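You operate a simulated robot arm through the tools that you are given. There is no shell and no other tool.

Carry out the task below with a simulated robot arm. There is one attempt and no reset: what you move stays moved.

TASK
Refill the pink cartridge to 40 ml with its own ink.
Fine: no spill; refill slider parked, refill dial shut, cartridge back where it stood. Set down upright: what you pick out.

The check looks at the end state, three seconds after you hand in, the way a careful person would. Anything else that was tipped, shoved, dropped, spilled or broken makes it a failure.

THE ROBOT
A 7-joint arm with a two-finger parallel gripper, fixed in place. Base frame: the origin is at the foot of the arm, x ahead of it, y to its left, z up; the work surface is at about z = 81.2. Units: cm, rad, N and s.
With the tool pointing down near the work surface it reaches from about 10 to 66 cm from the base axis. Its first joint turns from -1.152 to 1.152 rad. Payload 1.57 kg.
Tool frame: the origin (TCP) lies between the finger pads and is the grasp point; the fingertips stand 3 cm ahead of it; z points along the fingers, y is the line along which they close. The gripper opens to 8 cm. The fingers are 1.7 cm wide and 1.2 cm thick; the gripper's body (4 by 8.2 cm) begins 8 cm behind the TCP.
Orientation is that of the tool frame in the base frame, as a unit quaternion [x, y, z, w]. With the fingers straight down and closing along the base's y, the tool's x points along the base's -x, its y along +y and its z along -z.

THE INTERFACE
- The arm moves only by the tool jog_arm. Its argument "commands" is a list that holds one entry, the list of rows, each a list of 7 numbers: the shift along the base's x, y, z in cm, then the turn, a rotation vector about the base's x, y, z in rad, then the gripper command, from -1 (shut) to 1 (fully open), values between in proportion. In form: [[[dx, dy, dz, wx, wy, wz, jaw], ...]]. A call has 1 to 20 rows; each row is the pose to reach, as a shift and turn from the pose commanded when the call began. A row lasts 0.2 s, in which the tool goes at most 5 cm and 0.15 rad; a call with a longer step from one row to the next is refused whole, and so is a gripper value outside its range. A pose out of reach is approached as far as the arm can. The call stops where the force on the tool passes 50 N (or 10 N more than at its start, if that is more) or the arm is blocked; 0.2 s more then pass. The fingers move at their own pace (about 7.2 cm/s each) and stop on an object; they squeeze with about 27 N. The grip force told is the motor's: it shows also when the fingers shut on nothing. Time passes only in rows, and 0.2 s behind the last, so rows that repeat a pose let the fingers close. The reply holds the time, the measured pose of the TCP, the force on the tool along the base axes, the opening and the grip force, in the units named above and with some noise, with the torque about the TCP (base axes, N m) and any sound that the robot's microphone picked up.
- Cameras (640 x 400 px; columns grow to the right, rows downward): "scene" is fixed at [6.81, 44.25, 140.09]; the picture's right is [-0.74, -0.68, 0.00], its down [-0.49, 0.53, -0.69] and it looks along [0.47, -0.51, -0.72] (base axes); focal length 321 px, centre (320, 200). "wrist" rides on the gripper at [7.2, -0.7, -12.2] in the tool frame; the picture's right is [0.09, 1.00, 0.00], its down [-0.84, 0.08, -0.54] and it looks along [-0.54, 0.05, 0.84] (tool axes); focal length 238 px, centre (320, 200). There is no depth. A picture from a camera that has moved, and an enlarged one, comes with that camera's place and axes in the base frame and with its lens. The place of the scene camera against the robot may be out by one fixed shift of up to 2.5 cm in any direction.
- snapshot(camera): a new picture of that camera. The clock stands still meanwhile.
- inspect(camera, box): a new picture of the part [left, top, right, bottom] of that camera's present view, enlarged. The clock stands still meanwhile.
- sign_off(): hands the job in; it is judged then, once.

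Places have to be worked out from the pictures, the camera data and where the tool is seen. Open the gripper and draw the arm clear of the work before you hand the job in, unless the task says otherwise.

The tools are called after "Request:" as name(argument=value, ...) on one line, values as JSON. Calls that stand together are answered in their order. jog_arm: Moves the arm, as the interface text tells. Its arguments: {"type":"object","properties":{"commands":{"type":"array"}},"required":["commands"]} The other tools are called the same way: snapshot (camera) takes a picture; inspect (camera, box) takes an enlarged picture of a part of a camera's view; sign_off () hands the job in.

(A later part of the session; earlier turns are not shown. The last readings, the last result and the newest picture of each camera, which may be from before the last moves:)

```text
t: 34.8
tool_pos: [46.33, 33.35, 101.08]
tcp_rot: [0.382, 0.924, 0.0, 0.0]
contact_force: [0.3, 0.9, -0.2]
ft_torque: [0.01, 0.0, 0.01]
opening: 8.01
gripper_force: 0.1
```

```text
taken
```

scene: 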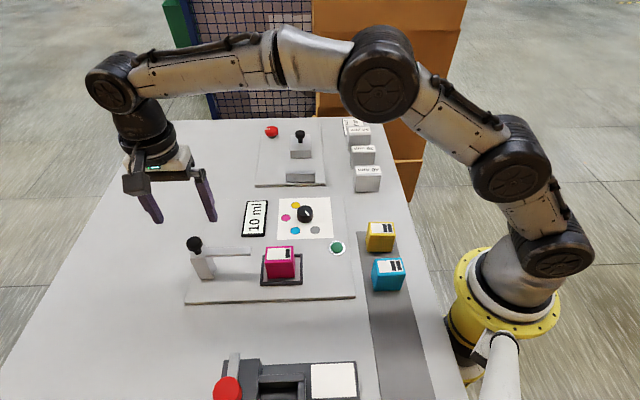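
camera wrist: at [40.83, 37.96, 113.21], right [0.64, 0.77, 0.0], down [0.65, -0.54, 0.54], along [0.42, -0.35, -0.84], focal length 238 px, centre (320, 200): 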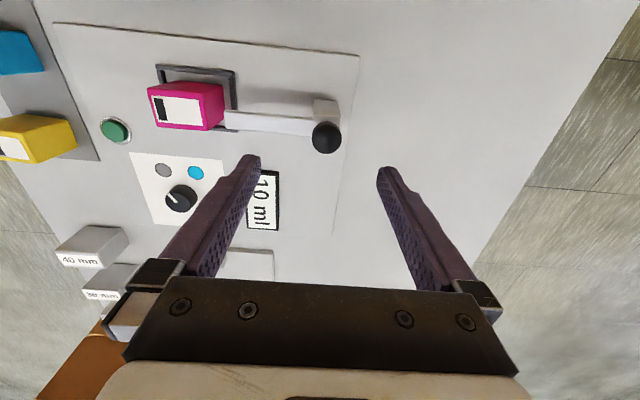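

The knob is almost under the TCP. I'll zoom in to refine its centre.

Request:
inspect(camera="wrist", box=[140, 50, 370, 180])

```text
2.78 times, centred on (255, 115) of wrist
camera zoom: at [40.83, 37.96, 113.21], right [0.64, 0.77, 0.0], down [0.65, -0.54, 0.54], along [0.42, -0.35, -0.84], focal length 663 px, centre (501, 436)
```

zoom: 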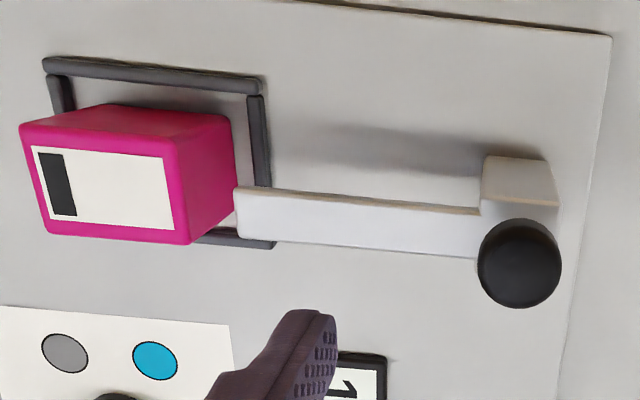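

Knob centre ≈ (46.47, 33.88), diameter ≈ 2.75 cm. I'll centre over it and descend with open jaws to TCP z ≈ 93.3 (tips ≈ 90.3, above the nozzle arm).

Request:
jog_arm(commands=[[[0.27, 0.48, -1.5, 0, 0, 0, 1], [0.27, 0.48, -3.5, 0, 0, 0, 1], [0.27, 0.48, -5, 0, 0, 0, 1], [0.27, 0.48, -6.3, 0, 0, 0, 1], [0.27, 0.48, -7.2, 0, 0, 0, 1], [0.27, 0.48, -7.7, 0, 0, 0, 1], [0.27, 0.48, -7.7, 0, 0, 0, 1]]])

Request:
snapshot(camera="wrist")

Request:
inspect(camera="scene", box=[130, 190, 310, 310])

```text
t: 36.4
tool_pos: [46.6, 33.94, 93.26]
tcp_rot: [0.381, 0.925, 0.0, 0.001]
contact_force: [-0.4, -0.6, -0.2]
ft_torque: [0.0, -0.01, 0.01]
opening: 8.0
gripper_force: 0.1
```

```text
taken
camera wrist: at [41.04, 38.43, 105.48], right [0.64, 0.77, 0.0], down [0.65, -0.53, 0.54], along [0.42, -0.34, -0.84], focal length 238 px, centre (320, 200)
```

wrist: 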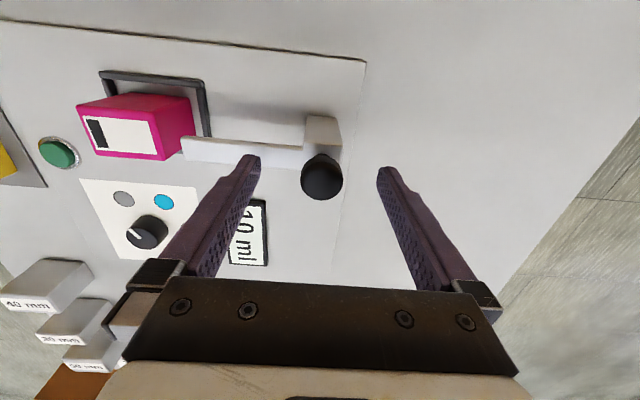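

```text
3.33 times, centred on (220, 250) of scene
camera zoom: at [6.81, 44.25, 140.09], right [-0.74, -0.68, 0.0], down [-0.49, 0.53, -0.69], along [0.47, -0.51, -0.72], focal length 1070 px, centre (653, 33)
```

zoom: 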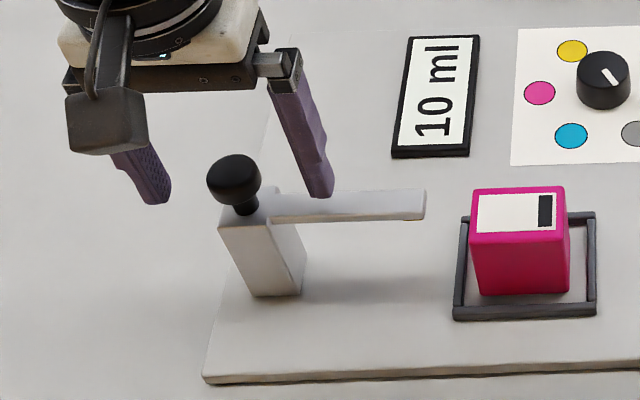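

The knob sits centred between the fingers with the tips just below its cap. Closing on it.

Request:
jog_arm(commands=[[[-0.1, 0.1, 0, 0, 0, 0, 0.5], [-0.1, 0.1, 0, 0, 0, 0, 0], [-0.1, 0.1, 0, 0, 0, 0, -0.25], [-0.1, 0.1, 0, 0, 0, 0, -0.5], [-0.1, 0.1, 0, 0, 0, 0, -1], [-0.1, 0.1, 0, 0, 0, 0, -1], [-0.1, 0.1, 0, 0, 0, 0, -1]]])

Request:
inspect(camera="scene", box=[130, 190, 310, 310])

```text
t: 38.0
tool_pos: [46.38, 33.99, 93.3]
tcp_rot: [0.381, 0.925, 0.0, 0.0]
contact_force: [-0.2, 1.3, 0.0]
ft_torque: [-0.04, -0.17, 0.03]
opening: 2.77
gripper_force: 38.1
```

```text
3.33 times, centred on (220, 250) of scene
camera zoom: at [6.81, 44.26, 140.09], right [-0.74, -0.68, 0.0], down [-0.49, 0.53, -0.69], along [0.47, -0.51, -0.72], focal length 1070 px, centre (653, 33)
```

zoom: 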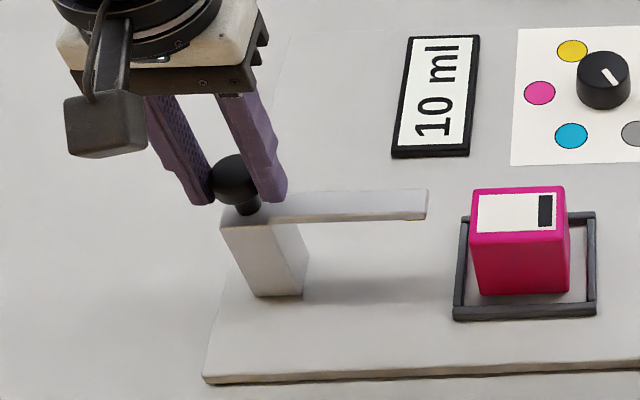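

Knob gripped (2.77 cm). I'll slide 1 cm along (−1,−1) slowly to test the resistance.

Request:
jog_arm(commands=[[[-0.14, -0.14, 0, 0, 0, 0, -1], [-0.28, -0.28, 0, 0, 0, 0, -1], [-0.42, -0.42, 0, 0, 0, 0, -1], [-0.57, -0.57, 0, 0, 0, 0, -1], [-0.71, -0.71, 0, 0, 0, 0, -1], [-0.71, -0.71, 0, 0, 0, 0, -1]]])

Request:
inspect(camera="scene", box=[130, 190, 310, 310])

```text
t: 39.4
tool_pos: [45.71, 33.26, 93.23]
tcp_rot: [0.382, 0.924, 0.0, -0.001]
contact_force: [-1.2, 4.8, -0.3]
ft_torque: [0.04, -0.1, 0.0]
opening: 2.77
gripper_force: 38.0
```

```text
3.33 times, centred on (220, 250) of scene
camera zoom: at [6.8, 44.26, 140.09], right [-0.74, -0.68, 0.0], down [-0.49, 0.53, -0.69], along [0.47, -0.51, -0.72], focal length 1070 px, centre (653, 33)
```

zoom: 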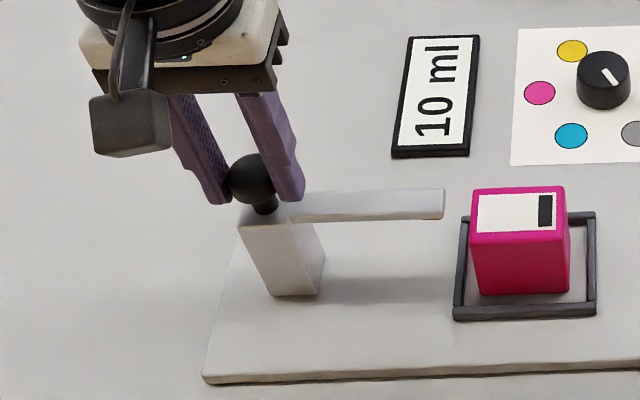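

The slider moves smoothly with little resistance. Continuing 2.5 cm more, with a slight sideways correction, then check the clearance over the cartridge.

Request:
jog_arm(commands=[[[-0.2, -0.16, 0, 0, 0, 0, -1], [-0.4, -0.32, 0, 0, 0, 0, -1], [-0.62, -0.54, 0, 0, 0, 0, -1], [-0.83, -0.75, 0, 0, 0, 0, -1], [-1.04, -0.96, 0, 0, 0, 0, -1], [-1.25, -1.17, 0, 0, 0, 0, -1], [-1.46, -1.38, 0, 0, 0, 0, -1], [-1.67, -1.59, 0, 0, 0, 0, -1], [-1.81, -1.73, 0, 0, 0, 0, -1], [-1.81, -1.73, 0, 0, 0, 0, -1]]])

Request:
inspect(camera="scene", box=[180, 200, 330, 300])

Request:
snapshot(camera="wrist")

```text
t: 41.6
tool_pos: [43.96, 31.5, 93.3]
tcp_rot: [0.381, 0.925, 0.0, 0.0]
contact_force: [2.9, -0.2, -0.7]
ft_torque: [0.06, -0.03, -0.03]
opening: 2.74
gripper_force: 38.3
```

```text
4.00 times, centred on (255, 250) of scene
camera zoom: at [6.81, 44.25, 140.09], right [-0.74, -0.68, 0.0], down [-0.49, 0.53, -0.69], along [0.47, -0.51, -0.72], focal length 1284 px, centre (580, 0)
```

zoom: 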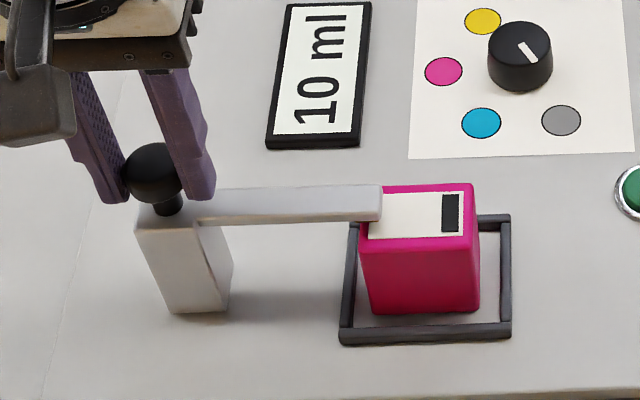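

```text
taken
camera wrist: at [38.41, 36.06, 105.48], right [0.64, 0.77, 0.0], down [0.65, -0.53, 0.54], along [0.42, -0.34, -0.84], focal length 238 px, centre (320, 200)
```

wrist: 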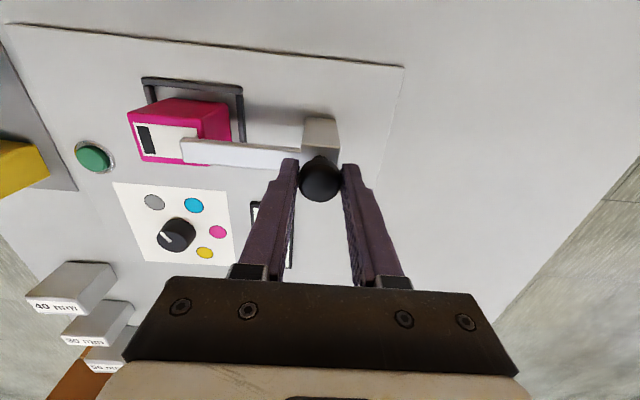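

The nozzle is passing freely over the cartridge. About 2.2 cm more puts the outlet over its centre; I'll advance slowly and watch for an end stop.

Request:
jog_arm(commands=[[[-0.18, -0.18, 0, 0, 0, 0, -1], [-0.36, -0.36, 0, 0, 0, 0, -1], [-0.54, -0.54, 0, 0, 0, 0, -1], [-0.72, -0.72, 0, 0, 0, 0, -1], [-0.9, -0.9, 0, 0, 0, 0, -1], [-1.08, -1.08, 0, 0, 0, 0, -1], [-1.26, -1.26, 0, 0, 0, 0, -1], [-1.44, -1.44, 0, 0, 0, 0, -1], [-1.44, -1.44, 0, 0, 0, 0, -1]]])

Request:
inspect(camera="scene", box=[180, 200, 330, 300])

Request:
inspect(camera="wrist", box=[100, 60, 360, 220])

```text
t: 43.6
tool_pos: [42.46, 30.01, 93.24]
tcp_rot: [0.381, 0.925, -0.001, 0.001]
contact_force: [1.7, -0.2, 0.5]
ft_torque: [-0.12, -0.32, 0.05]
opening: 2.77
gripper_force: 37.8
```

```text
4.00 times, centred on (255, 250) of scene
camera zoom: at [6.81, 44.25, 140.09], right [-0.74, -0.68, 0.0], down [-0.49, 0.53, -0.69], along [0.47, -0.51, -0.72], focal length 1284 px, centre (580, 0)
```

zoom: 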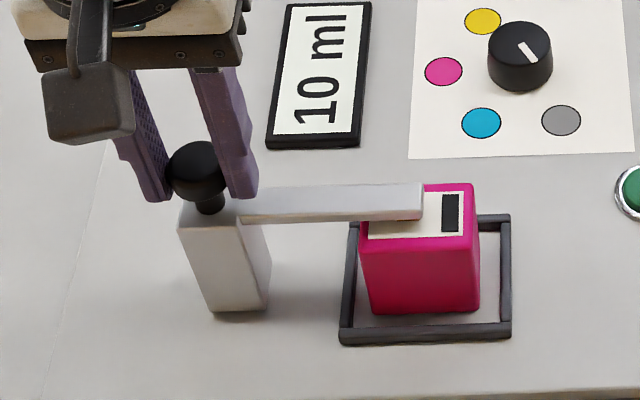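

```text
2.46 times, centred on (230, 140) of wrist
camera zoom: at [36.99, 34.62, 105.49], right [0.64, 0.77, 0.0], down [0.65, -0.53, 0.54], along [0.42, -0.34, -0.84], focal length 587 px, centre (542, 348)
```

zoom: 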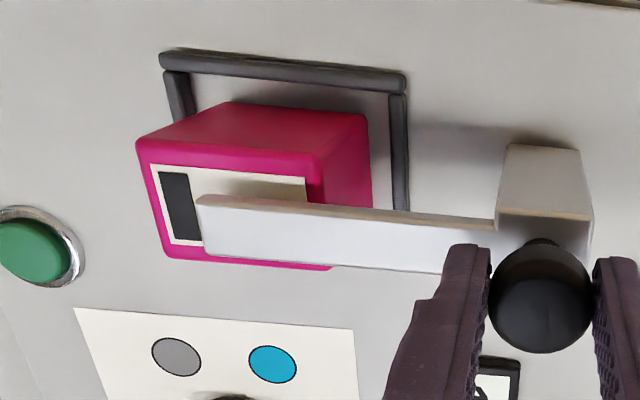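

The nozzle end is now at the cartridge's centre; 0.4 cm more will centre the outlet under its tip.

Request:
jog_arm(commands=[[[-0.1, -0.1, 0, 0, 0, 0, -1], [-0.2, -0.2, 0, 0, 0, 0, -1], [-0.3, -0.3, 0, 0, 0, 0, -1], [-0.3, -0.3, 0, 0, 0, 0, -1]]])

Request:
inspect(camera="scene", box=[220, 220, 320, 300])

```text
t: 44.6
tool_pos: [42.29, 29.85, 93.3]
tcp_rot: [0.38, 0.925, 0.002, 0.001]
contact_force: [5.3, 6.9, 0.9]
ft_torque: [0.13, -0.03, 0.03]
opening: 2.76
gripper_force: 38.3
```

```text
5.00 times, centred on (270, 260) of scene
camera zoom: at [6.82, 44.27, 140.09], right [-0.74, -0.68, 0.0], down [-0.49, 0.53, -0.69], along [0.47, -0.51, -0.72], focal length 1605 px, centre (570, -100)
```

zoom: 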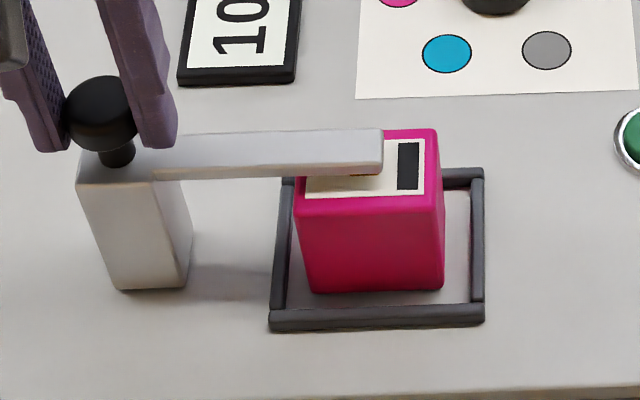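

The slider reached its end stop (≈9 N pushback) with the outlet over the cartridge's centre. I'll relax, open the jaws and rise clear.

Request:
jog_arm(commands=[[[0.12, 0.1, 0, 0, 0, 0, -1], [0.12, 0.1, 0, 0, 0, 0, -0.25], [0.12, 0.1, 0, 0, 0, 0, 0.1], [0.12, 0.1, 0, 0, 0, 0, 0.5], [0.12, 0.1, 0, 0, 0, 0, 0.7], [0.12, 0.1, 1.5, 0, 0, 0, 0.7], [0.12, 0.1, 4.5, 0, 0, 0, 0.7], [0.12, 0.1, 9, 0, 0, 0, 0.7], [0.12, 0.1, 12, 0, 0, 0, 0.7], [0.12, 0.1, 12, 0, 0, 0, 0.7]]])

Request:
inspect(camera="scene", box=[180, 190, 370, 310])

Request:
snapshot(camera="wrist")

```text
t: 46.8
tool_pos: [42.39, 29.9, 105.35]
tcp_rot: [0.382, 0.924, 0.0, 0.0]
contact_force: [-1.3, 0.4, -0.6]
ft_torque: [0.0, -0.01, -0.01]
opening: 6.8
gripper_force: 0.0
```

```text
3.33 times, centred on (275, 250) of scene
camera zoom: at [6.81, 44.25, 140.09], right [-0.74, -0.68, 0.0], down [-0.49, 0.53, -0.69], along [0.47, -0.51, -0.72], focal length 1070 px, centre (470, 33)
```

zoom: 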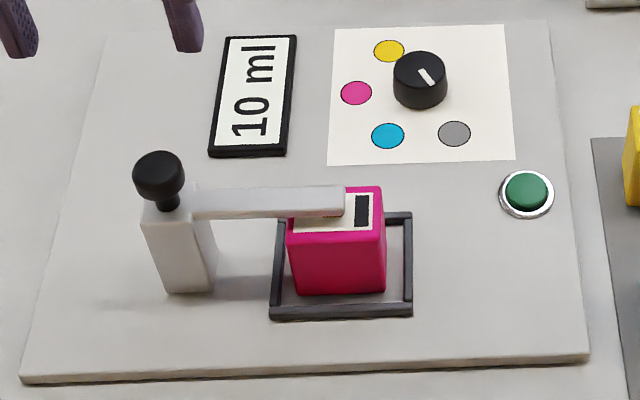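

```text
taken
camera wrist: at [36.83, 34.47, 117.58], right [0.64, 0.77, 0.0], down [0.65, -0.53, 0.54], along [0.42, -0.34, -0.84], focal length 238 px, centre (320, 200)
```

wrist: 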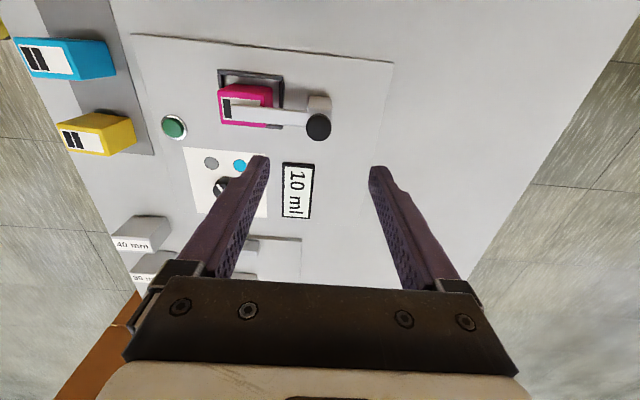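

The nozzle is in place over the cartridge and the dial is still shut. Next I'll go above the green button (≈ (30.4, 11.0)) with closed jaws, to see what it does while the dial is safely shut.

Request:
jog_arm(commands=[[[-1.2, -2, 0, 0, 0, 0.1, 0.2], [-3, -5, 0, 0, 0, 0.2, -0.5], [-5, -8, -1, 0, 0, 0.32, -1], [-7, -11, -2.5, 0, 0, 0.44, -1], [-9, -14, -4, 0, 0, 0.56, -1], [-10.5, -16.5, -5.5, 0, 0, 0.68, -1], [-11.83, -18.9, -7, 0, 0, 0.783, -1], [-11.83, -18.9, -9, 0, 0, 0.783, -1], [-11.83, -18.9, -9, 0, 0, 0.783, -1]]])

Request:
snapshot(camera="wrist")

Request:
snapshot(camera="scene")

```text
t: 48.8
tool_pos: [30.37, 10.99, 96.14]
tcp_rot: [-0.001, 1.0, -0.001, 0.001]
contact_force: [0.9, 0.2, -0.1]
ft_torque: [0.03, -0.01, 0.01]
opening: 0.0
gripper_force: 20.5
```

```text
taken
camera wrist: at [23.36, 10.25, 108.38], right [-0.09, 1.0, 0.0], down [0.84, 0.08, 0.54], along [0.54, 0.05, -0.84], focal length 238 px, centre (320, 200)
```

wrist: 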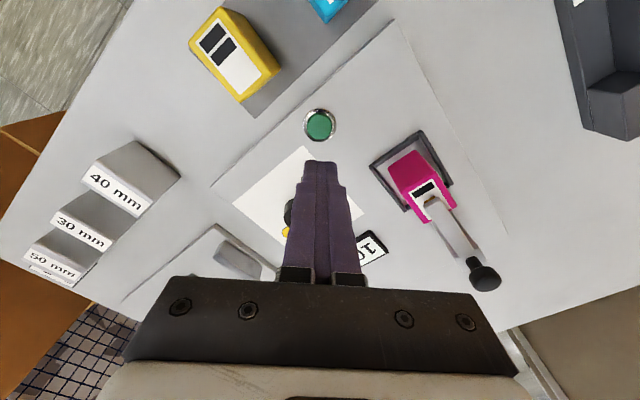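

```text
taken
```

scene: 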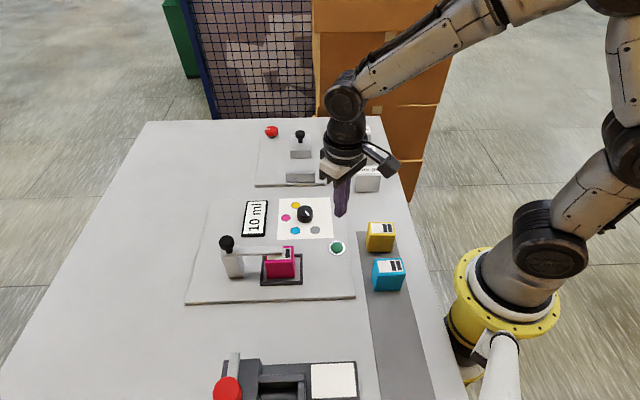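

The button is at ≈ (30.18, 10.82). I'll descend to just above it.

Request:
jog_arm(commands=[[[-0.2, -0.18, -3, 0, 0, 0, -1], [-0.2, -0.18, -6, 0, 0, 0, -1], [-0.2, -0.18, -8.5, 0, 0, 0, -1], [-0.2, -0.18, -9.6, 0, 0, 0, -1], [-0.2, -0.18, -9.6, 0, 0, 0, -1]]])

Request:
inspect(camera="scene", box=[230, 180, 390, 280])

Request:
snapshot(camera="wrist")

```text
t: 50.0
tool_pos: [30.27, 10.82, 86.68]
tcp_rot: [-0.001, 1.0, 0.0, 0.0]
contact_force: [0.3, -1.1, 0.2]
ft_torque: [0.0, 0.0, 0.0]
opening: 0.0
gripper_force: 21.7
```

```text
4.00 times, centred on (310, 230) of scene
camera zoom: at [6.81, 44.25, 140.09], right [-0.74, -0.68, 0.0], down [-0.49, 0.53, -0.69], along [0.47, -0.51, -0.72], focal length 1284 px, centre (360, 80)
```

zoom: 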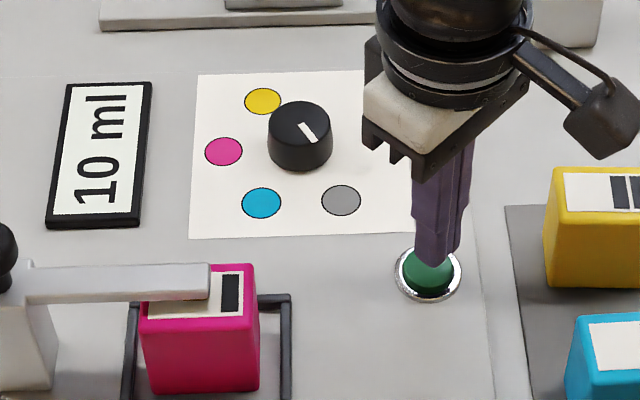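

```text
taken
camera wrist: at [23.18, 10.14, 98.84], right [-0.09, 1.0, 0.0], down [0.84, 0.08, 0.54], along [0.54, 0.05, -0.84], focal length 238 px, centre (320, 200)
```

wrist: 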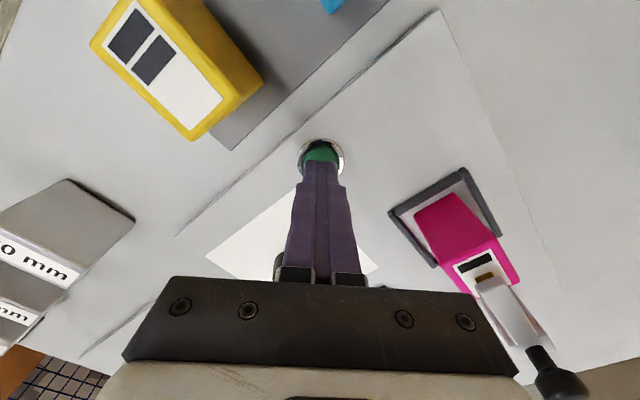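

The tips hover over the button. I'll press down in small steps and watch the force, display and microphone.

Request:
jog_arm(commands=[[[-0.1, 0.1, -0.2, 0, 0, 0, -1], [-0.1, 0.1, -0.4, 0, 0, 0, -1], [-0.1, 0.1, -0.6, 0, 0, 0, -1], [-0.1, 0.1, -0.6, 0, 0, 0, -1]]])

Request:
inspect(camera="scene", box=[230, 180, 390, 280])

```text
t: 51.0
tool_pos: [30.04, 10.96, 86.05]
tcp_rot: [-0.002, 1.0, 0.001, 0.0]
contact_force: [0.3, 0.0, -1.0]
ft_torque: [0.01, 0.01, -0.01]
opening: 0.0
gripper_force: 20.9
```

```text
4.00 times, centred on (310, 230) of scene
camera zoom: at [6.81, 44.25, 140.09], right [-0.74, -0.68, 0.0], down [-0.49, 0.53, -0.69], along [0.47, -0.51, -0.72], focal length 1284 px, centre (360, 80)
```

zoom: 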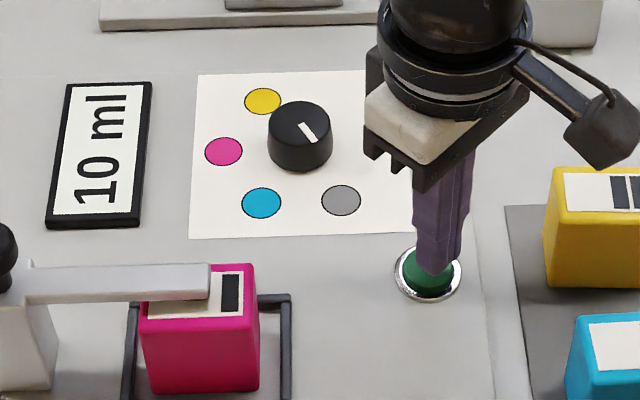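

No contact yet. Continuing down in 1 mm steps.

Request:
jog_arm(commands=[[[0, 0, -0.1, 0, 0, 0, -1], [0, 0, -0.2, 0, 0, 0, -1], [0, 0, -0.3, 0, 0, 0, -1], [0, 0, -0.3, 0, 0, 0, -1]]])

Request:
inspect(camera="scene", box=[230, 180, 390, 280])

```text
t: 52.0
tool_pos: [30.16, 10.86, 85.79]
tcp_rot: [-0.001, 1.0, 0.0, 0.0]
contact_force: [0.7, 0.7, -0.4]
ft_torque: [0.01, -0.01, 0.04]
opening: 0.01
gripper_force: 20.8
```

```text
4.00 times, centred on (310, 230) of scene
camera zoom: at [6.81, 44.25, 140.09], right [-0.74, -0.68, 0.0], down [-0.49, 0.53, -0.69], along [0.47, -0.51, -0.72], focal length 1284 px, centre (360, 80)
```

zoom: 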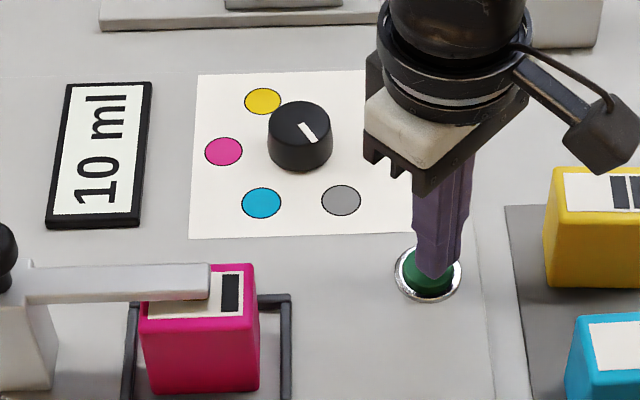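

Still free. Continue lower.

Request:
jog_arm(commands=[[[0, 0, -0.1, 0, 0, 0, -1], [0, 0, -0.2, 0, 0, 0, -1], [0, 0, -0.2, 0, 0, 0, -1]]])

Request:
inspect(camera="scene", box=[230, 180, 390, 280])

```text
t: 52.8
tool_pos: [30.27, 11.02, 85.57]
tcp_rot: [-0.001, 1.0, 0.0, 0.0]
contact_force: [0.0, 1.1, 0.0]
ft_torque: [0.0, 0.04, 0.04]
opening: 0.01
gripper_force: 21.2
```

```text
4.00 times, centred on (310, 230) of scene
camera zoom: at [6.81, 44.25, 140.09], right [-0.74, -0.68, 0.0], down [-0.49, 0.53, -0.69], along [0.47, -0.51, -0.72], focal length 1284 px, centre (360, 80)
```

zoom: 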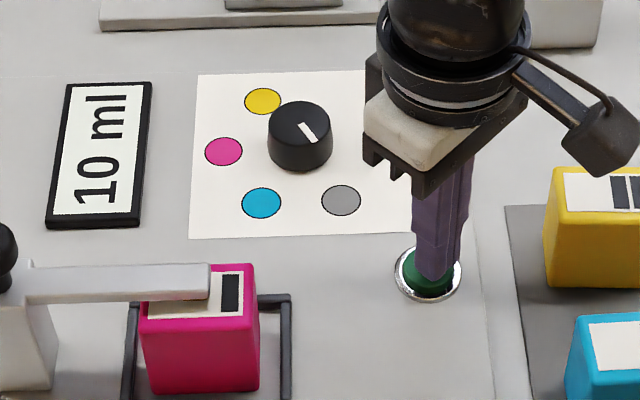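

Still negligible force; continuing cautiously.

Request:
jog_arm(commands=[[[0, 0, -0.1, 0, 0, 0, -1], [0, 0, -0.2, 0, 0, 0, -1], [0, 0, -0.2, 0, 0, 0, -1]]])

Request:
inspect(camera="scene", box=[230, 180, 390, 280])

```text
t: 53.6
tool_pos: [30.25, 10.82, 85.35]
tcp_rot: [-0.001, 1.0, 0.0, 0.0]
contact_force: [1.1, 0.3, 0.3]
ft_torque: [0.0, -0.03, -0.02]
opening: 0.03
gripper_force: 21.4
```

```text
4.00 times, centred on (310, 230) of scene
camera zoom: at [6.81, 44.25, 140.09], right [-0.74, -0.68, 0.0], down [-0.49, 0.53, -0.69], along [0.47, -0.51, -0.72], focal length 1284 px, centre (360, 80)
```

zoom: 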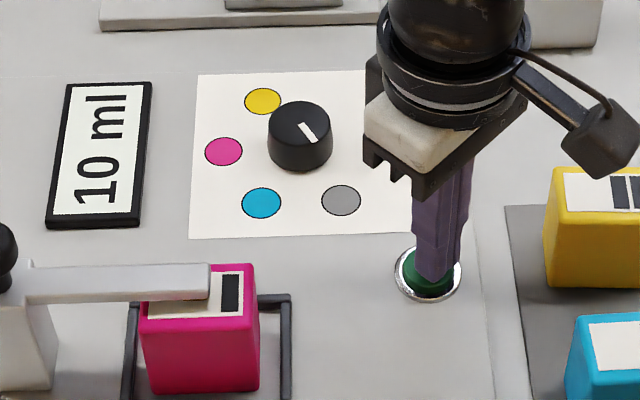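

I'll check the wrist view to see exactly where the tips are relative to the button.

Request:
inspect(camera="wrist", box=[260, 110, 380, 200])

Request:
inspect(camera="scene", box=[320, 230, 360, 260])

```text
4.44 times, centred on (320, 155) of wrist
camera zoom: at [23.1, 10.17, 97.6], right [-0.09, 1.0, 0.0], down [0.84, 0.08, 0.54], along [0.54, 0.05, -0.84], focal length 1059 px, centre (320, 400)
```

zoom: 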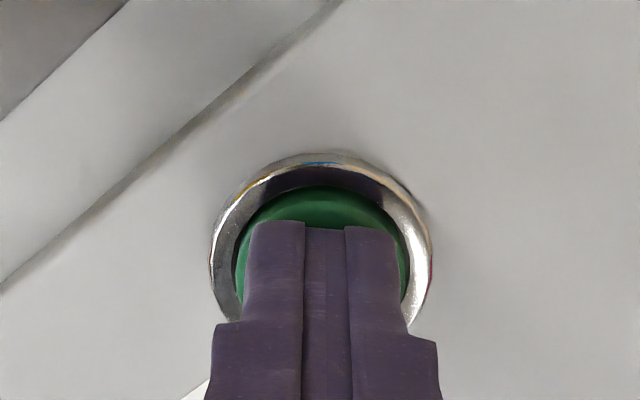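

```text
13.33 times, centred on (340, 245) of scene
camera zoom: at [6.81, 44.25, 140.09], right [-0.74, -0.68, 0.0], down [-0.49, 0.53, -0.69], along [0.47, -0.51, -0.72], focal length 4281 px, centre (53, -400)
```

zoom: 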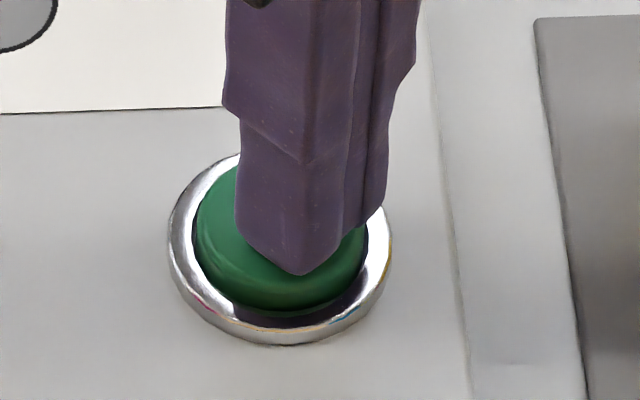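

The tips are centred on the button and nearly touching. A few more millimetres.

Request:
jog_arm(commands=[[[0, 0, -0.1, 0, 0, 0, -1], [0, 0, -0.2, 0, 0, 0, -1], [0, 0, -0.2, 0, 0, 0, -1]]])

Request:
inspect(camera="scene", box=[320, 230, 360, 260])

Request:
inspect(camera="scene", box=[230, 180, 390, 280])

```text
t: 54.4
tool_pos: [30.24, 10.82, 85.14]
tcp_rot: [-0.001, 1.0, -0.001, 0.0]
contact_force: [-0.1, 0.6, 0.1]
ft_torque: [0.04, -0.02, 0.0]
opening: 0.03
gripper_force: 21.4
```

```text
13.33 times, centred on (340, 245) of scene
camera zoom: at [6.81, 44.25, 140.09], right [-0.74, -0.68, 0.0], down [-0.49, 0.53, -0.69], along [0.47, -0.51, -0.72], focal length 4281 px, centre (53, -400)
```

zoom: 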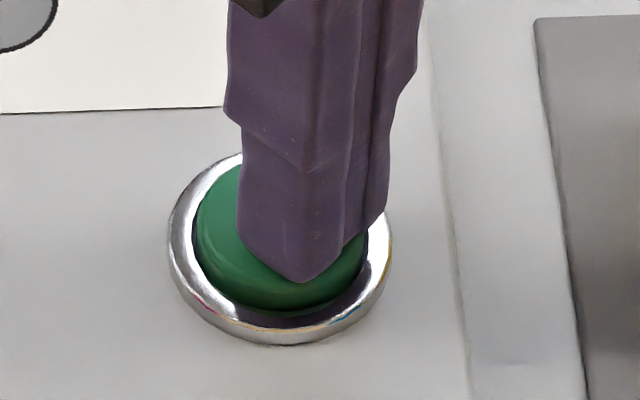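

```text
4.00 times, centred on (310, 230) of scene
camera zoom: at [6.81, 44.25, 140.09], right [-0.74, -0.68, 0.0], down [-0.49, 0.53, -0.69], along [0.47, -0.51, -0.72], focal length 1284 px, centre (360, 80)
```

zoom: 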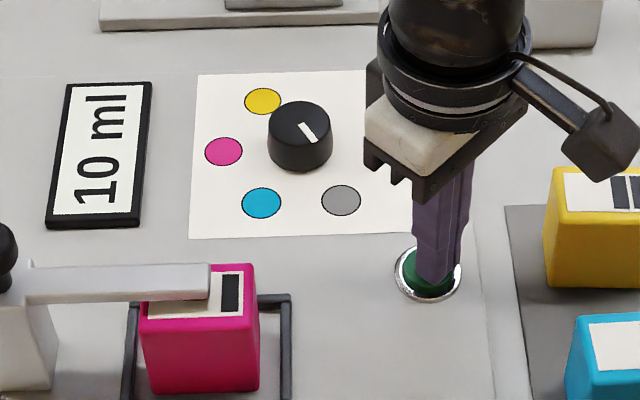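

Still no contact force. I'll keep descending in 1 mm steps, more rows per call; the reading will tell when it touches.

Request:
jog_arm(commands=[[[0, 0, -0.1, 0, 0, 0, -1], [0, 0, -0.2, 0, 0, 0, -1], [0, 0, -0.2, 0, 0, 0, -1]]])

Request:
inspect(camera="scene", box=[320, 230, 360, 260])

```text
t: 55.2
tool_pos: [30.16, 10.86, 85.0]
tcp_rot: [-0.001, 1.0, 0.0, 0.0]
contact_force: [-0.9, 0.1, 2.1]
ft_torque: [-0.01, 0.02, 0.01]
opening: 0.0
gripper_force: 21.5
```

```text
13.33 times, centred on (340, 245) of scene
camera zoom: at [6.8, 44.25, 140.09], right [-0.74, -0.68, 0.0], down [-0.49, 0.53, -0.69], along [0.47, -0.51, -0.72], focal length 4281 px, centre (53, -400)
```

zoom: 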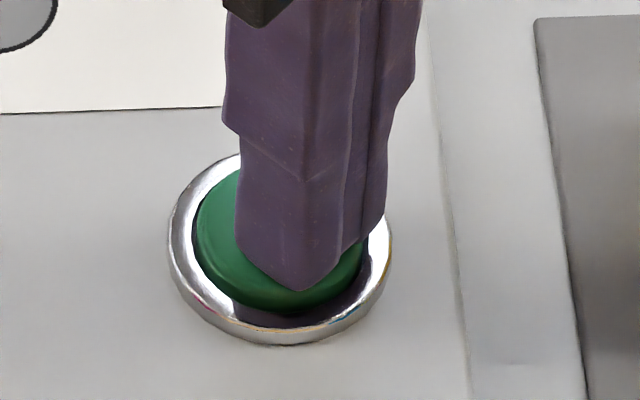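

First contact (≈2 N) at TCP z ≈ 85.0. Pressing a bit further.

Request:
jog_arm(commands=[[[0, 0, -0.1, 0, 0, 0, -1], [0, 0, -0.15, 0, 0, 0, -1], [0, 0, -0.15, 0, 0, 0, -1]]])

Request:
inspect(camera="scene", box=[230, 180, 390, 280])

```text
t: 56.0
tool_pos: [30.3, 10.87, 84.72]
tcp_rot: [0.0, 1.0, 0.0, 0.0]
contact_force: [-0.2, -0.5, 3.2]
ft_torque: [-0.03, -0.03, 0.01]
opening: 0.02
gripper_force: 21.1
heard: click
```

```text
4.00 times, centred on (310, 230) of scene
camera zoom: at [6.81, 44.25, 140.09], right [-0.74, -0.68, 0.0], down [-0.49, 0.53, -0.69], along [0.47, -0.51, -0.72], focal length 1284 px, centre (360, 80)
```

zoom: 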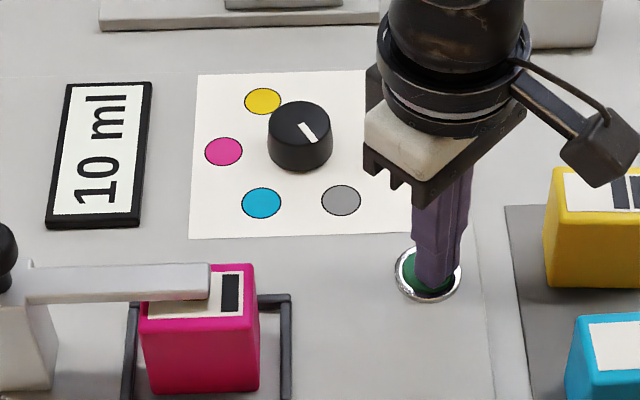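

A click, with the display unchanged at 10 ml (dial shut) – so this is evidently the dispense button. I'll release it and move above the dial.

Request:
jog_arm(commands=[[[0, 0, 0.3, 0, 0, 0, -1], [0, 0, 1, 0, 0, 0, -1], [0, 0, 3, 0, 0, 0, -1], [0, 0, 6, 0, 0, 0, -1], [0, 0, 10, 0, 0, 0, -1], [0, 0, 10, 0, 0, 0, -1]]])

Request:
snapshot(camera="wrist")

Request:
inspect(camera="scene", box=[230, 180, 390, 280])

```text
t: 57.4
tool_pos: [30.28, 10.75, 95.0]
tcp_rot: [-0.001, 1.0, 0.0, 0.0]
contact_force: [0.6, -0.3, 0.8]
ft_torque: [0.01, 0.03, 0.01]
opening: 0.01
gripper_force: 20.7
```

```text
taken
camera wrist: at [23.09, 10.16, 107.09], right [-0.09, 1.0, 0.0], down [0.84, 0.08, 0.54], along [0.54, 0.05, -0.84], focal length 238 px, centre (320, 200)
```

wrist: 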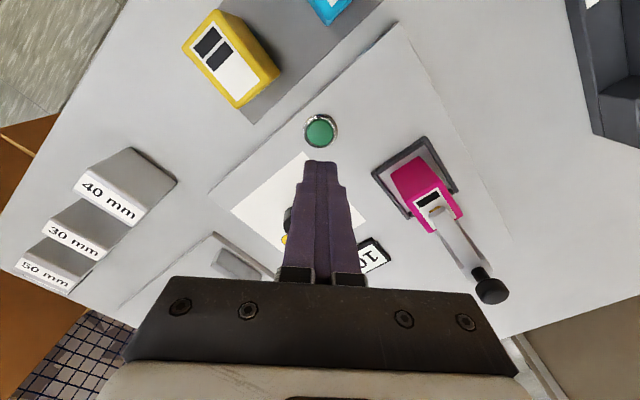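

```text
4.00 times, centred on (310, 230) of scene
camera zoom: at [6.81, 44.25, 140.09], right [-0.74, -0.68, 0.0], down [-0.49, 0.53, -0.69], along [0.47, -0.51, -0.72], focal length 1284 px, centre (360, 80)
```

zoom: 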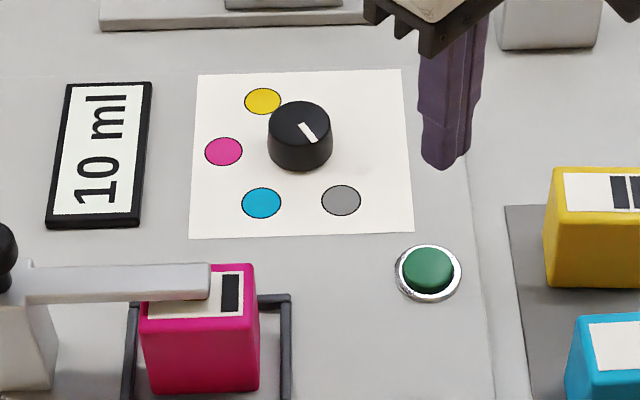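

Display still at 10 ml after release. Now I'll go above the dial (≈ (42.3, 9.1)) with jaws open, pre-turned by +1.0 rad so I can turn it clockwise 120° to pink.

Request:
jog_arm(commands=[[[1.5, -0.2, 1, 0, 0, 0.14, -0.5], [3.5, -0.5, 2, 0, 0, 0.28, 0], [5.5, -0.8, 3, 0, 0, 0.42, 0.5], [7.5, -1.1, 3, 0, 0, 0.56, 1], [9.5, -1.4, 3, 0, 0, 0.7, 1], [11, -1.6, 3, 0, 0, 0.84, 1], [12.17, -1.79, 3, 0, 0, 0.98, 1], [12.17, -1.79, 3, 0, 0, 1.0, 1], [12.17, -1.79, 3, 0, 0, 1.0, 1]]])

Request:
snapshot(camera="wrist")

Request:
snapshot(camera="scene")

```text
t: 59.4
tool_pos: [42.31, 9.15, 97.75]
tcp_rot: [-0.48, 0.877, 0.0, 0.001]
contact_force: [-0.1, -0.4, -0.2]
ft_torque: [0.0, 0.02, 0.0]
opening: 8.01
gripper_force: 0.1
```

```text
taken
camera wrist: at [39.11, 2.64, 110.0], right [-0.89, 0.46, 0.0], down [0.39, 0.75, 0.54], along [0.25, 0.48, -0.84], focal length 238 px, centre (320, 200)
```

wrist: 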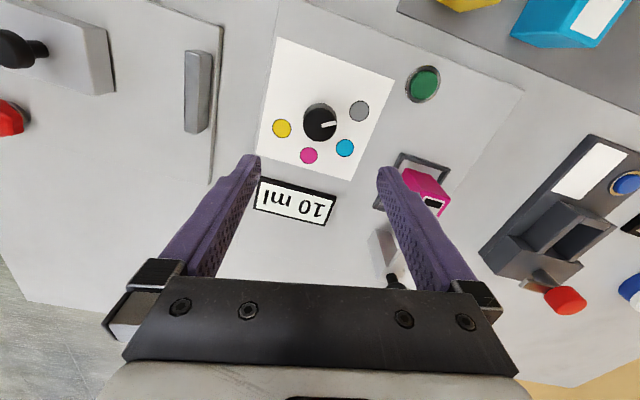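

```text
taken
```

scene: 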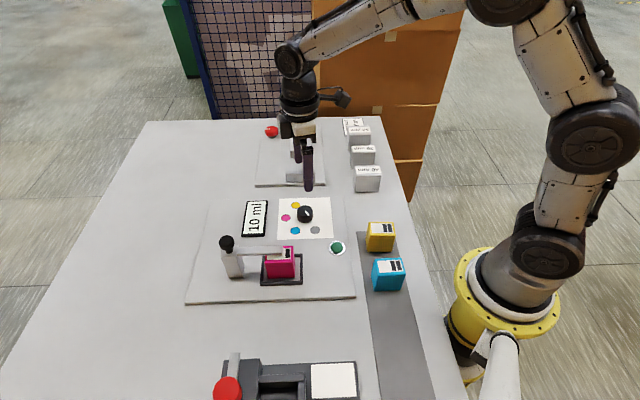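

Request:
inspect(camera="wrist", box=[250, 60, 410, 180])

```text
3.33 times, centred on (330, 120) of wrist
camera zoom: at [39.11, 2.64, 110.0], right [-0.89, 0.46, 0.0], down [0.39, 0.75, 0.54], along [0.25, 0.48, -0.84], focal length 794 px, centre (287, 467)
```

zoom: 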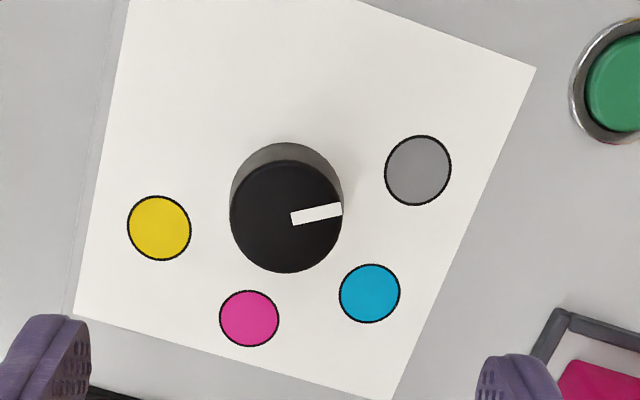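

The dial's centre is right under the TCP (within 1 mm), ≈3.75 cm across, mark on grey (~163°); pink is at ~44°. Descending with open jaws to put the tips around it.

Request:
jog_arm(commands=[[[0, 0, -4, 0, 0, 0, 1], [0, 0, -8, 0, 0, 0, 1], [0, 0, -10.5, 0, 0, 0, 1], [0, 0, -12, 0, 0, 0, 1], [0, 0, -12.5, 0, 0, 0, 1], [0, 0, -12.5, 0, 0, 0, 1]]])

Request:
snapshot(camera="wrist")

Request:
inspect(camera="scene", box=[230, 180, 390, 280])

```text
t: 60.8
tool_pos: [42.47, 9.14, 85.29]
tcp_rot: [-0.48, 0.877, 0.0, 0.0]
contact_force: [0.3, -0.3, 0.5]
ft_torque: [0.0, 0.01, -0.02]
opening: 7.98
gripper_force: 0.2
```

```text
taken
camera wrist: at [39.17, 2.65, 97.48], right [-0.89, 0.46, 0.0], down [0.39, 0.75, 0.54], along [0.25, 0.48, -0.84], focal length 238 px, centre (320, 200)
```

wrist: 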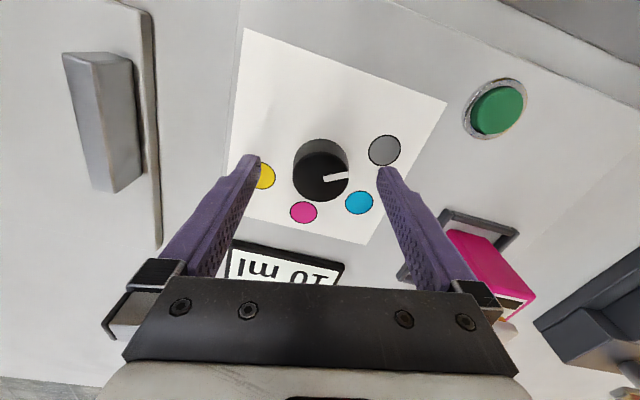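

```text
4.00 times, centred on (310, 230) of scene
camera zoom: at [6.81, 44.25, 140.09], right [-0.74, -0.68, 0.0], down [-0.49, 0.53, -0.69], along [0.47, -0.51, -0.72], focal length 1284 px, centre (360, 80)
```

zoom: 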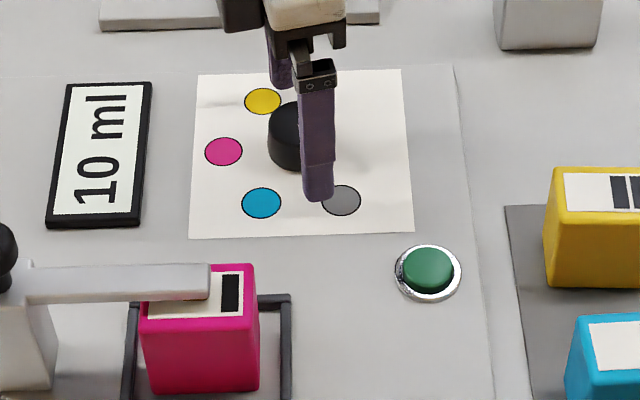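

Centred on the dial. Closing the jaws on it.

Request:
jog_arm(commands=[[[0, 0, 0, 0, 0, 0, 0.4], [0, 0, 0, 0, 0, 0, 0.1], [0, 0, 0, 0, 0, 0, -0.1], [0, 0, 0, 0, 0, 0, -1], [0, 0, 0, 0, 0, 0, -1], [0, 0, 0, 0, 0, 0, -1]]])

Request:
inspect(camera="wrist", box=[220, 110, 430, 290])

```text
t: 62.2
tool_pos: [42.44, 9.18, 85.24]
tcp_rot: [-0.479, 0.878, 0.001, 0.0]
contact_force: [-4.0, 3.3, 0.4]
ft_torque: [0.13, 0.11, 0.05]
opening: 3.83
gripper_force: 44.8
```

```text
2.22 times, centred on (325, 200) of wrist
camera zoom: at [39.14, 2.67, 97.51], right [-0.89, 0.46, 0.0], down [0.39, 0.75, 0.54], along [0.25, 0.48, -0.84], focal length 530 px, centre (309, 200)
```

zoom: 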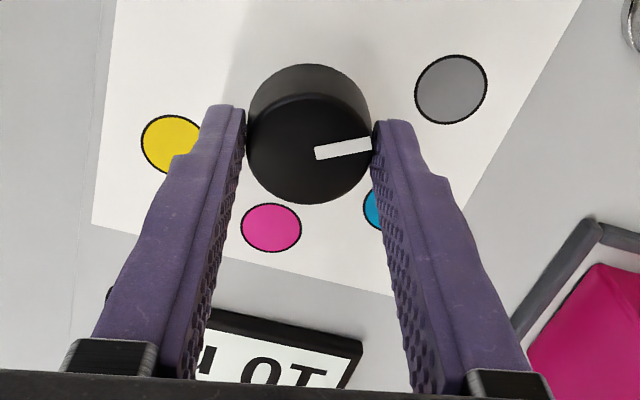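

Gripped (3.83 cm). I'll turn clockwise about 0.5 rad first (halfway to cyan) and check the display and the forces.

Request:
jog_arm(commands=[[[-0.06, 0.04, 0, 0, 0, -0.05, -1], [-0.06, 0.04, 0, 0, 0, -0.15, -1], [-0.06, 0.04, 0, 0, 0, -0.25, -1], [-0.06, 0.04, 0, 0, 0, -0.35, -1], [-0.06, 0.04, 0, 0, 0, -0.45, -1], [-0.06, 0.04, 0, 0, 0, -0.5, -1], [-0.06, 0.04, 0, 0, 0, -0.5, -1]]])

Request:
inspect(camera="wrist", box=[220, 110, 430, 290])

Request:
inspect(camera="scene", box=[230, 180, 390, 280])

```text
t: 63.8
tool_pos: [42.38, 9.25, 85.25]
tcp_rot: [-0.247, 0.969, 0.001, 0.001]
contact_force: [6.8, 3.8, -11.1]
ft_torque: [0.3, -0.54, 0.01]
opening: 3.84
gripper_force: 44.5
```

```text
2.22 times, centred on (325, 200) of wrist
camera zoom: at [36.41, 5.07, 97.5], right [-0.56, 0.83, 0.0], down [0.7, 0.47, 0.54], along [0.45, 0.3, -0.84], focal length 530 px, centre (309, 200)
```

zoom: 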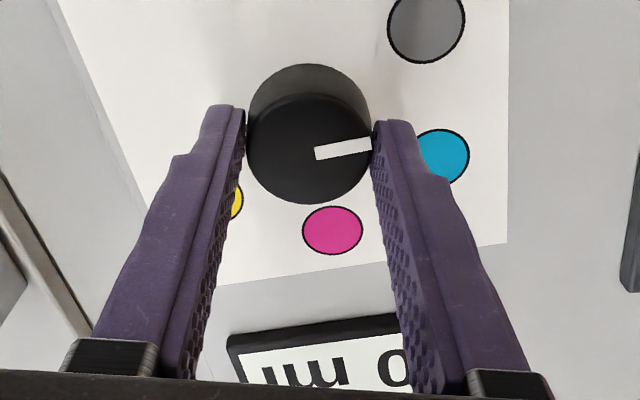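

```text
4.00 times, centred on (310, 230) of scene
camera zoom: at [6.84, 44.27, 140.09], right [-0.74, -0.68, 0.0], down [-0.49, 0.53, -0.69], along [0.47, -0.51, -0.72], focal length 1284 px, centre (360, 80)
```

zoom: 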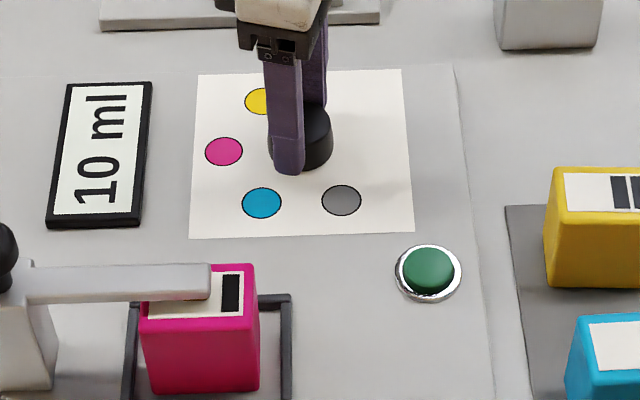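

The dial follows the gripper and the display holds at 10 ml. Continuing past cyan without pausing there, up to halfway between cyan and pink.

Request:
jog_arm(commands=[[[0, 0, -0.08, 0, 0, -0.12, -1], [0, 0, -0.08, 0, 0, -0.26, -1], [0, 0, -0.08, 0, 0, -0.4, -1], [0, 0, -0.08, 0, 0, -0.54, -1], [0, 0, -0.08, 0, 0, -0.68, -1], [0, 0, -0.08, 0, 0, -0.82, -1], [0, 0, -0.08, 0, 0, -0.96, -1], [0, 0, -0.08, 0, 0, -1.07, -1]]])

Request:
inspect(camera="wrist", box=[220, 110, 430, 290])

Request:
inspect(camera="scene", box=[230, 180, 390, 280])

```text
t: 65.6
tool_pos: [42.3, 9.3, 85.39]
tcp_rot: [0.282, 0.959, 0.001, 0.001]
contact_force: [2.2, 13.4, 7.8]
ft_torque: [0.26, -0.29, -0.01]
opening: 3.85
gripper_force: 44.0
```

```text
2.22 times, centred on (325, 200) of wrist
camera zoom: at [35.98, 12.5, 97.5], right [0.46, 0.89, 0.0], down [0.74, -0.39, 0.54], along [0.48, -0.25, -0.84], focal length 530 px, centre (309, 200)
```

zoom: 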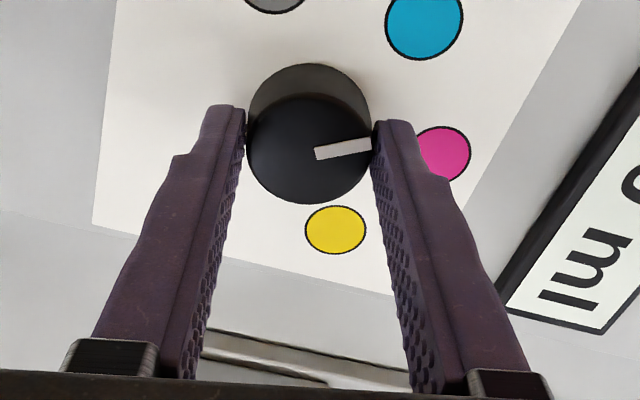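

```text
4.00 times, centred on (310, 230) of scene
camera zoom: at [6.8, 44.28, 140.08], right [-0.74, -0.68, 0.0], down [-0.49, 0.53, -0.69], along [0.47, -0.51, -0.72], focal length 1284 px, centre (360, 80)
```

zoom: 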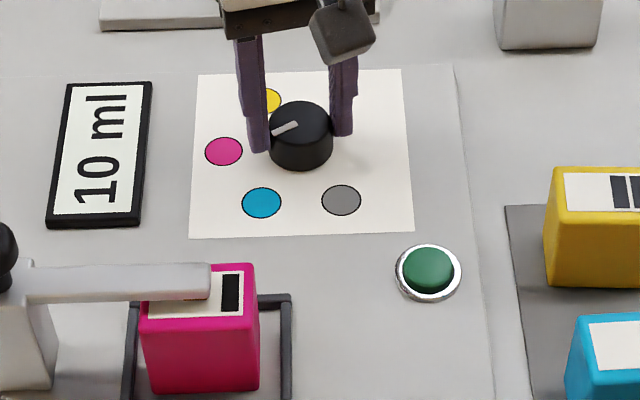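

Display still reads 10 ml after passing cyan, confirming nothing flows without the button. Turning the last ~0.52 rad to pink, with a small re-centring.

Request:
jog_arm(commands=[[[0, 0.06, 0.05, 0, 0, -0.1, -1], [0, 0.1, 0.05, 0, 0, -0.2, -1], [0, 0.1, 0.05, 0, 0, -0.3, -1], [0, 0.1, 0.05, 0, 0, -0.4, -1], [0, 0.1, 0.05, 0, 0, -0.51, -1], [0, 0.1, 0.05, 0, 0, -0.51, -1]]])

Request:
inspect(camera="wrist", box=[220, 110, 430, 290])

Request:
inspect(camera="scene", box=[230, 180, 390, 280])

```text
t: 67.0
tool_pos: [42.43, 9.29, 85.26]
tcp_rot: [0.515, 0.857, 0.001, 0.0]
contact_force: [7.3, 6.4, 2.8]
ft_torque: [0.06, -0.26, -0.05]
opening: 3.84
gripper_force: 44.1
```

```text
2.22 times, centred on (325, 200) of wrist
camera zoom: at [38.44, 15.24, 97.5], right [0.84, 0.55, 0.0], down [0.46, -0.7, 0.54], along [0.3, -0.45, -0.84], focal length 530 px, centre (309, 200)
```

zoom: 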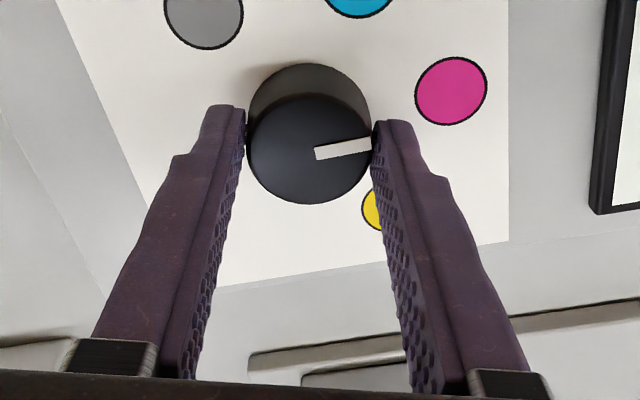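

```text
4.00 times, centred on (310, 230) of scene
camera zoom: at [6.82, 44.27, 140.09], right [-0.74, -0.68, 0.0], down [-0.49, 0.53, -0.69], along [0.47, -0.51, -0.72], focal length 1284 px, centre (360, 80)
```

zoom: 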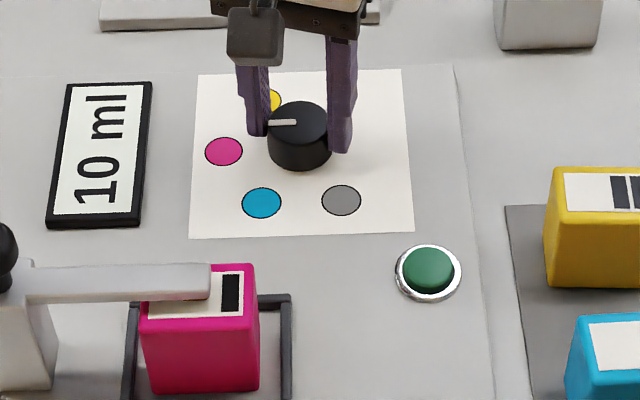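

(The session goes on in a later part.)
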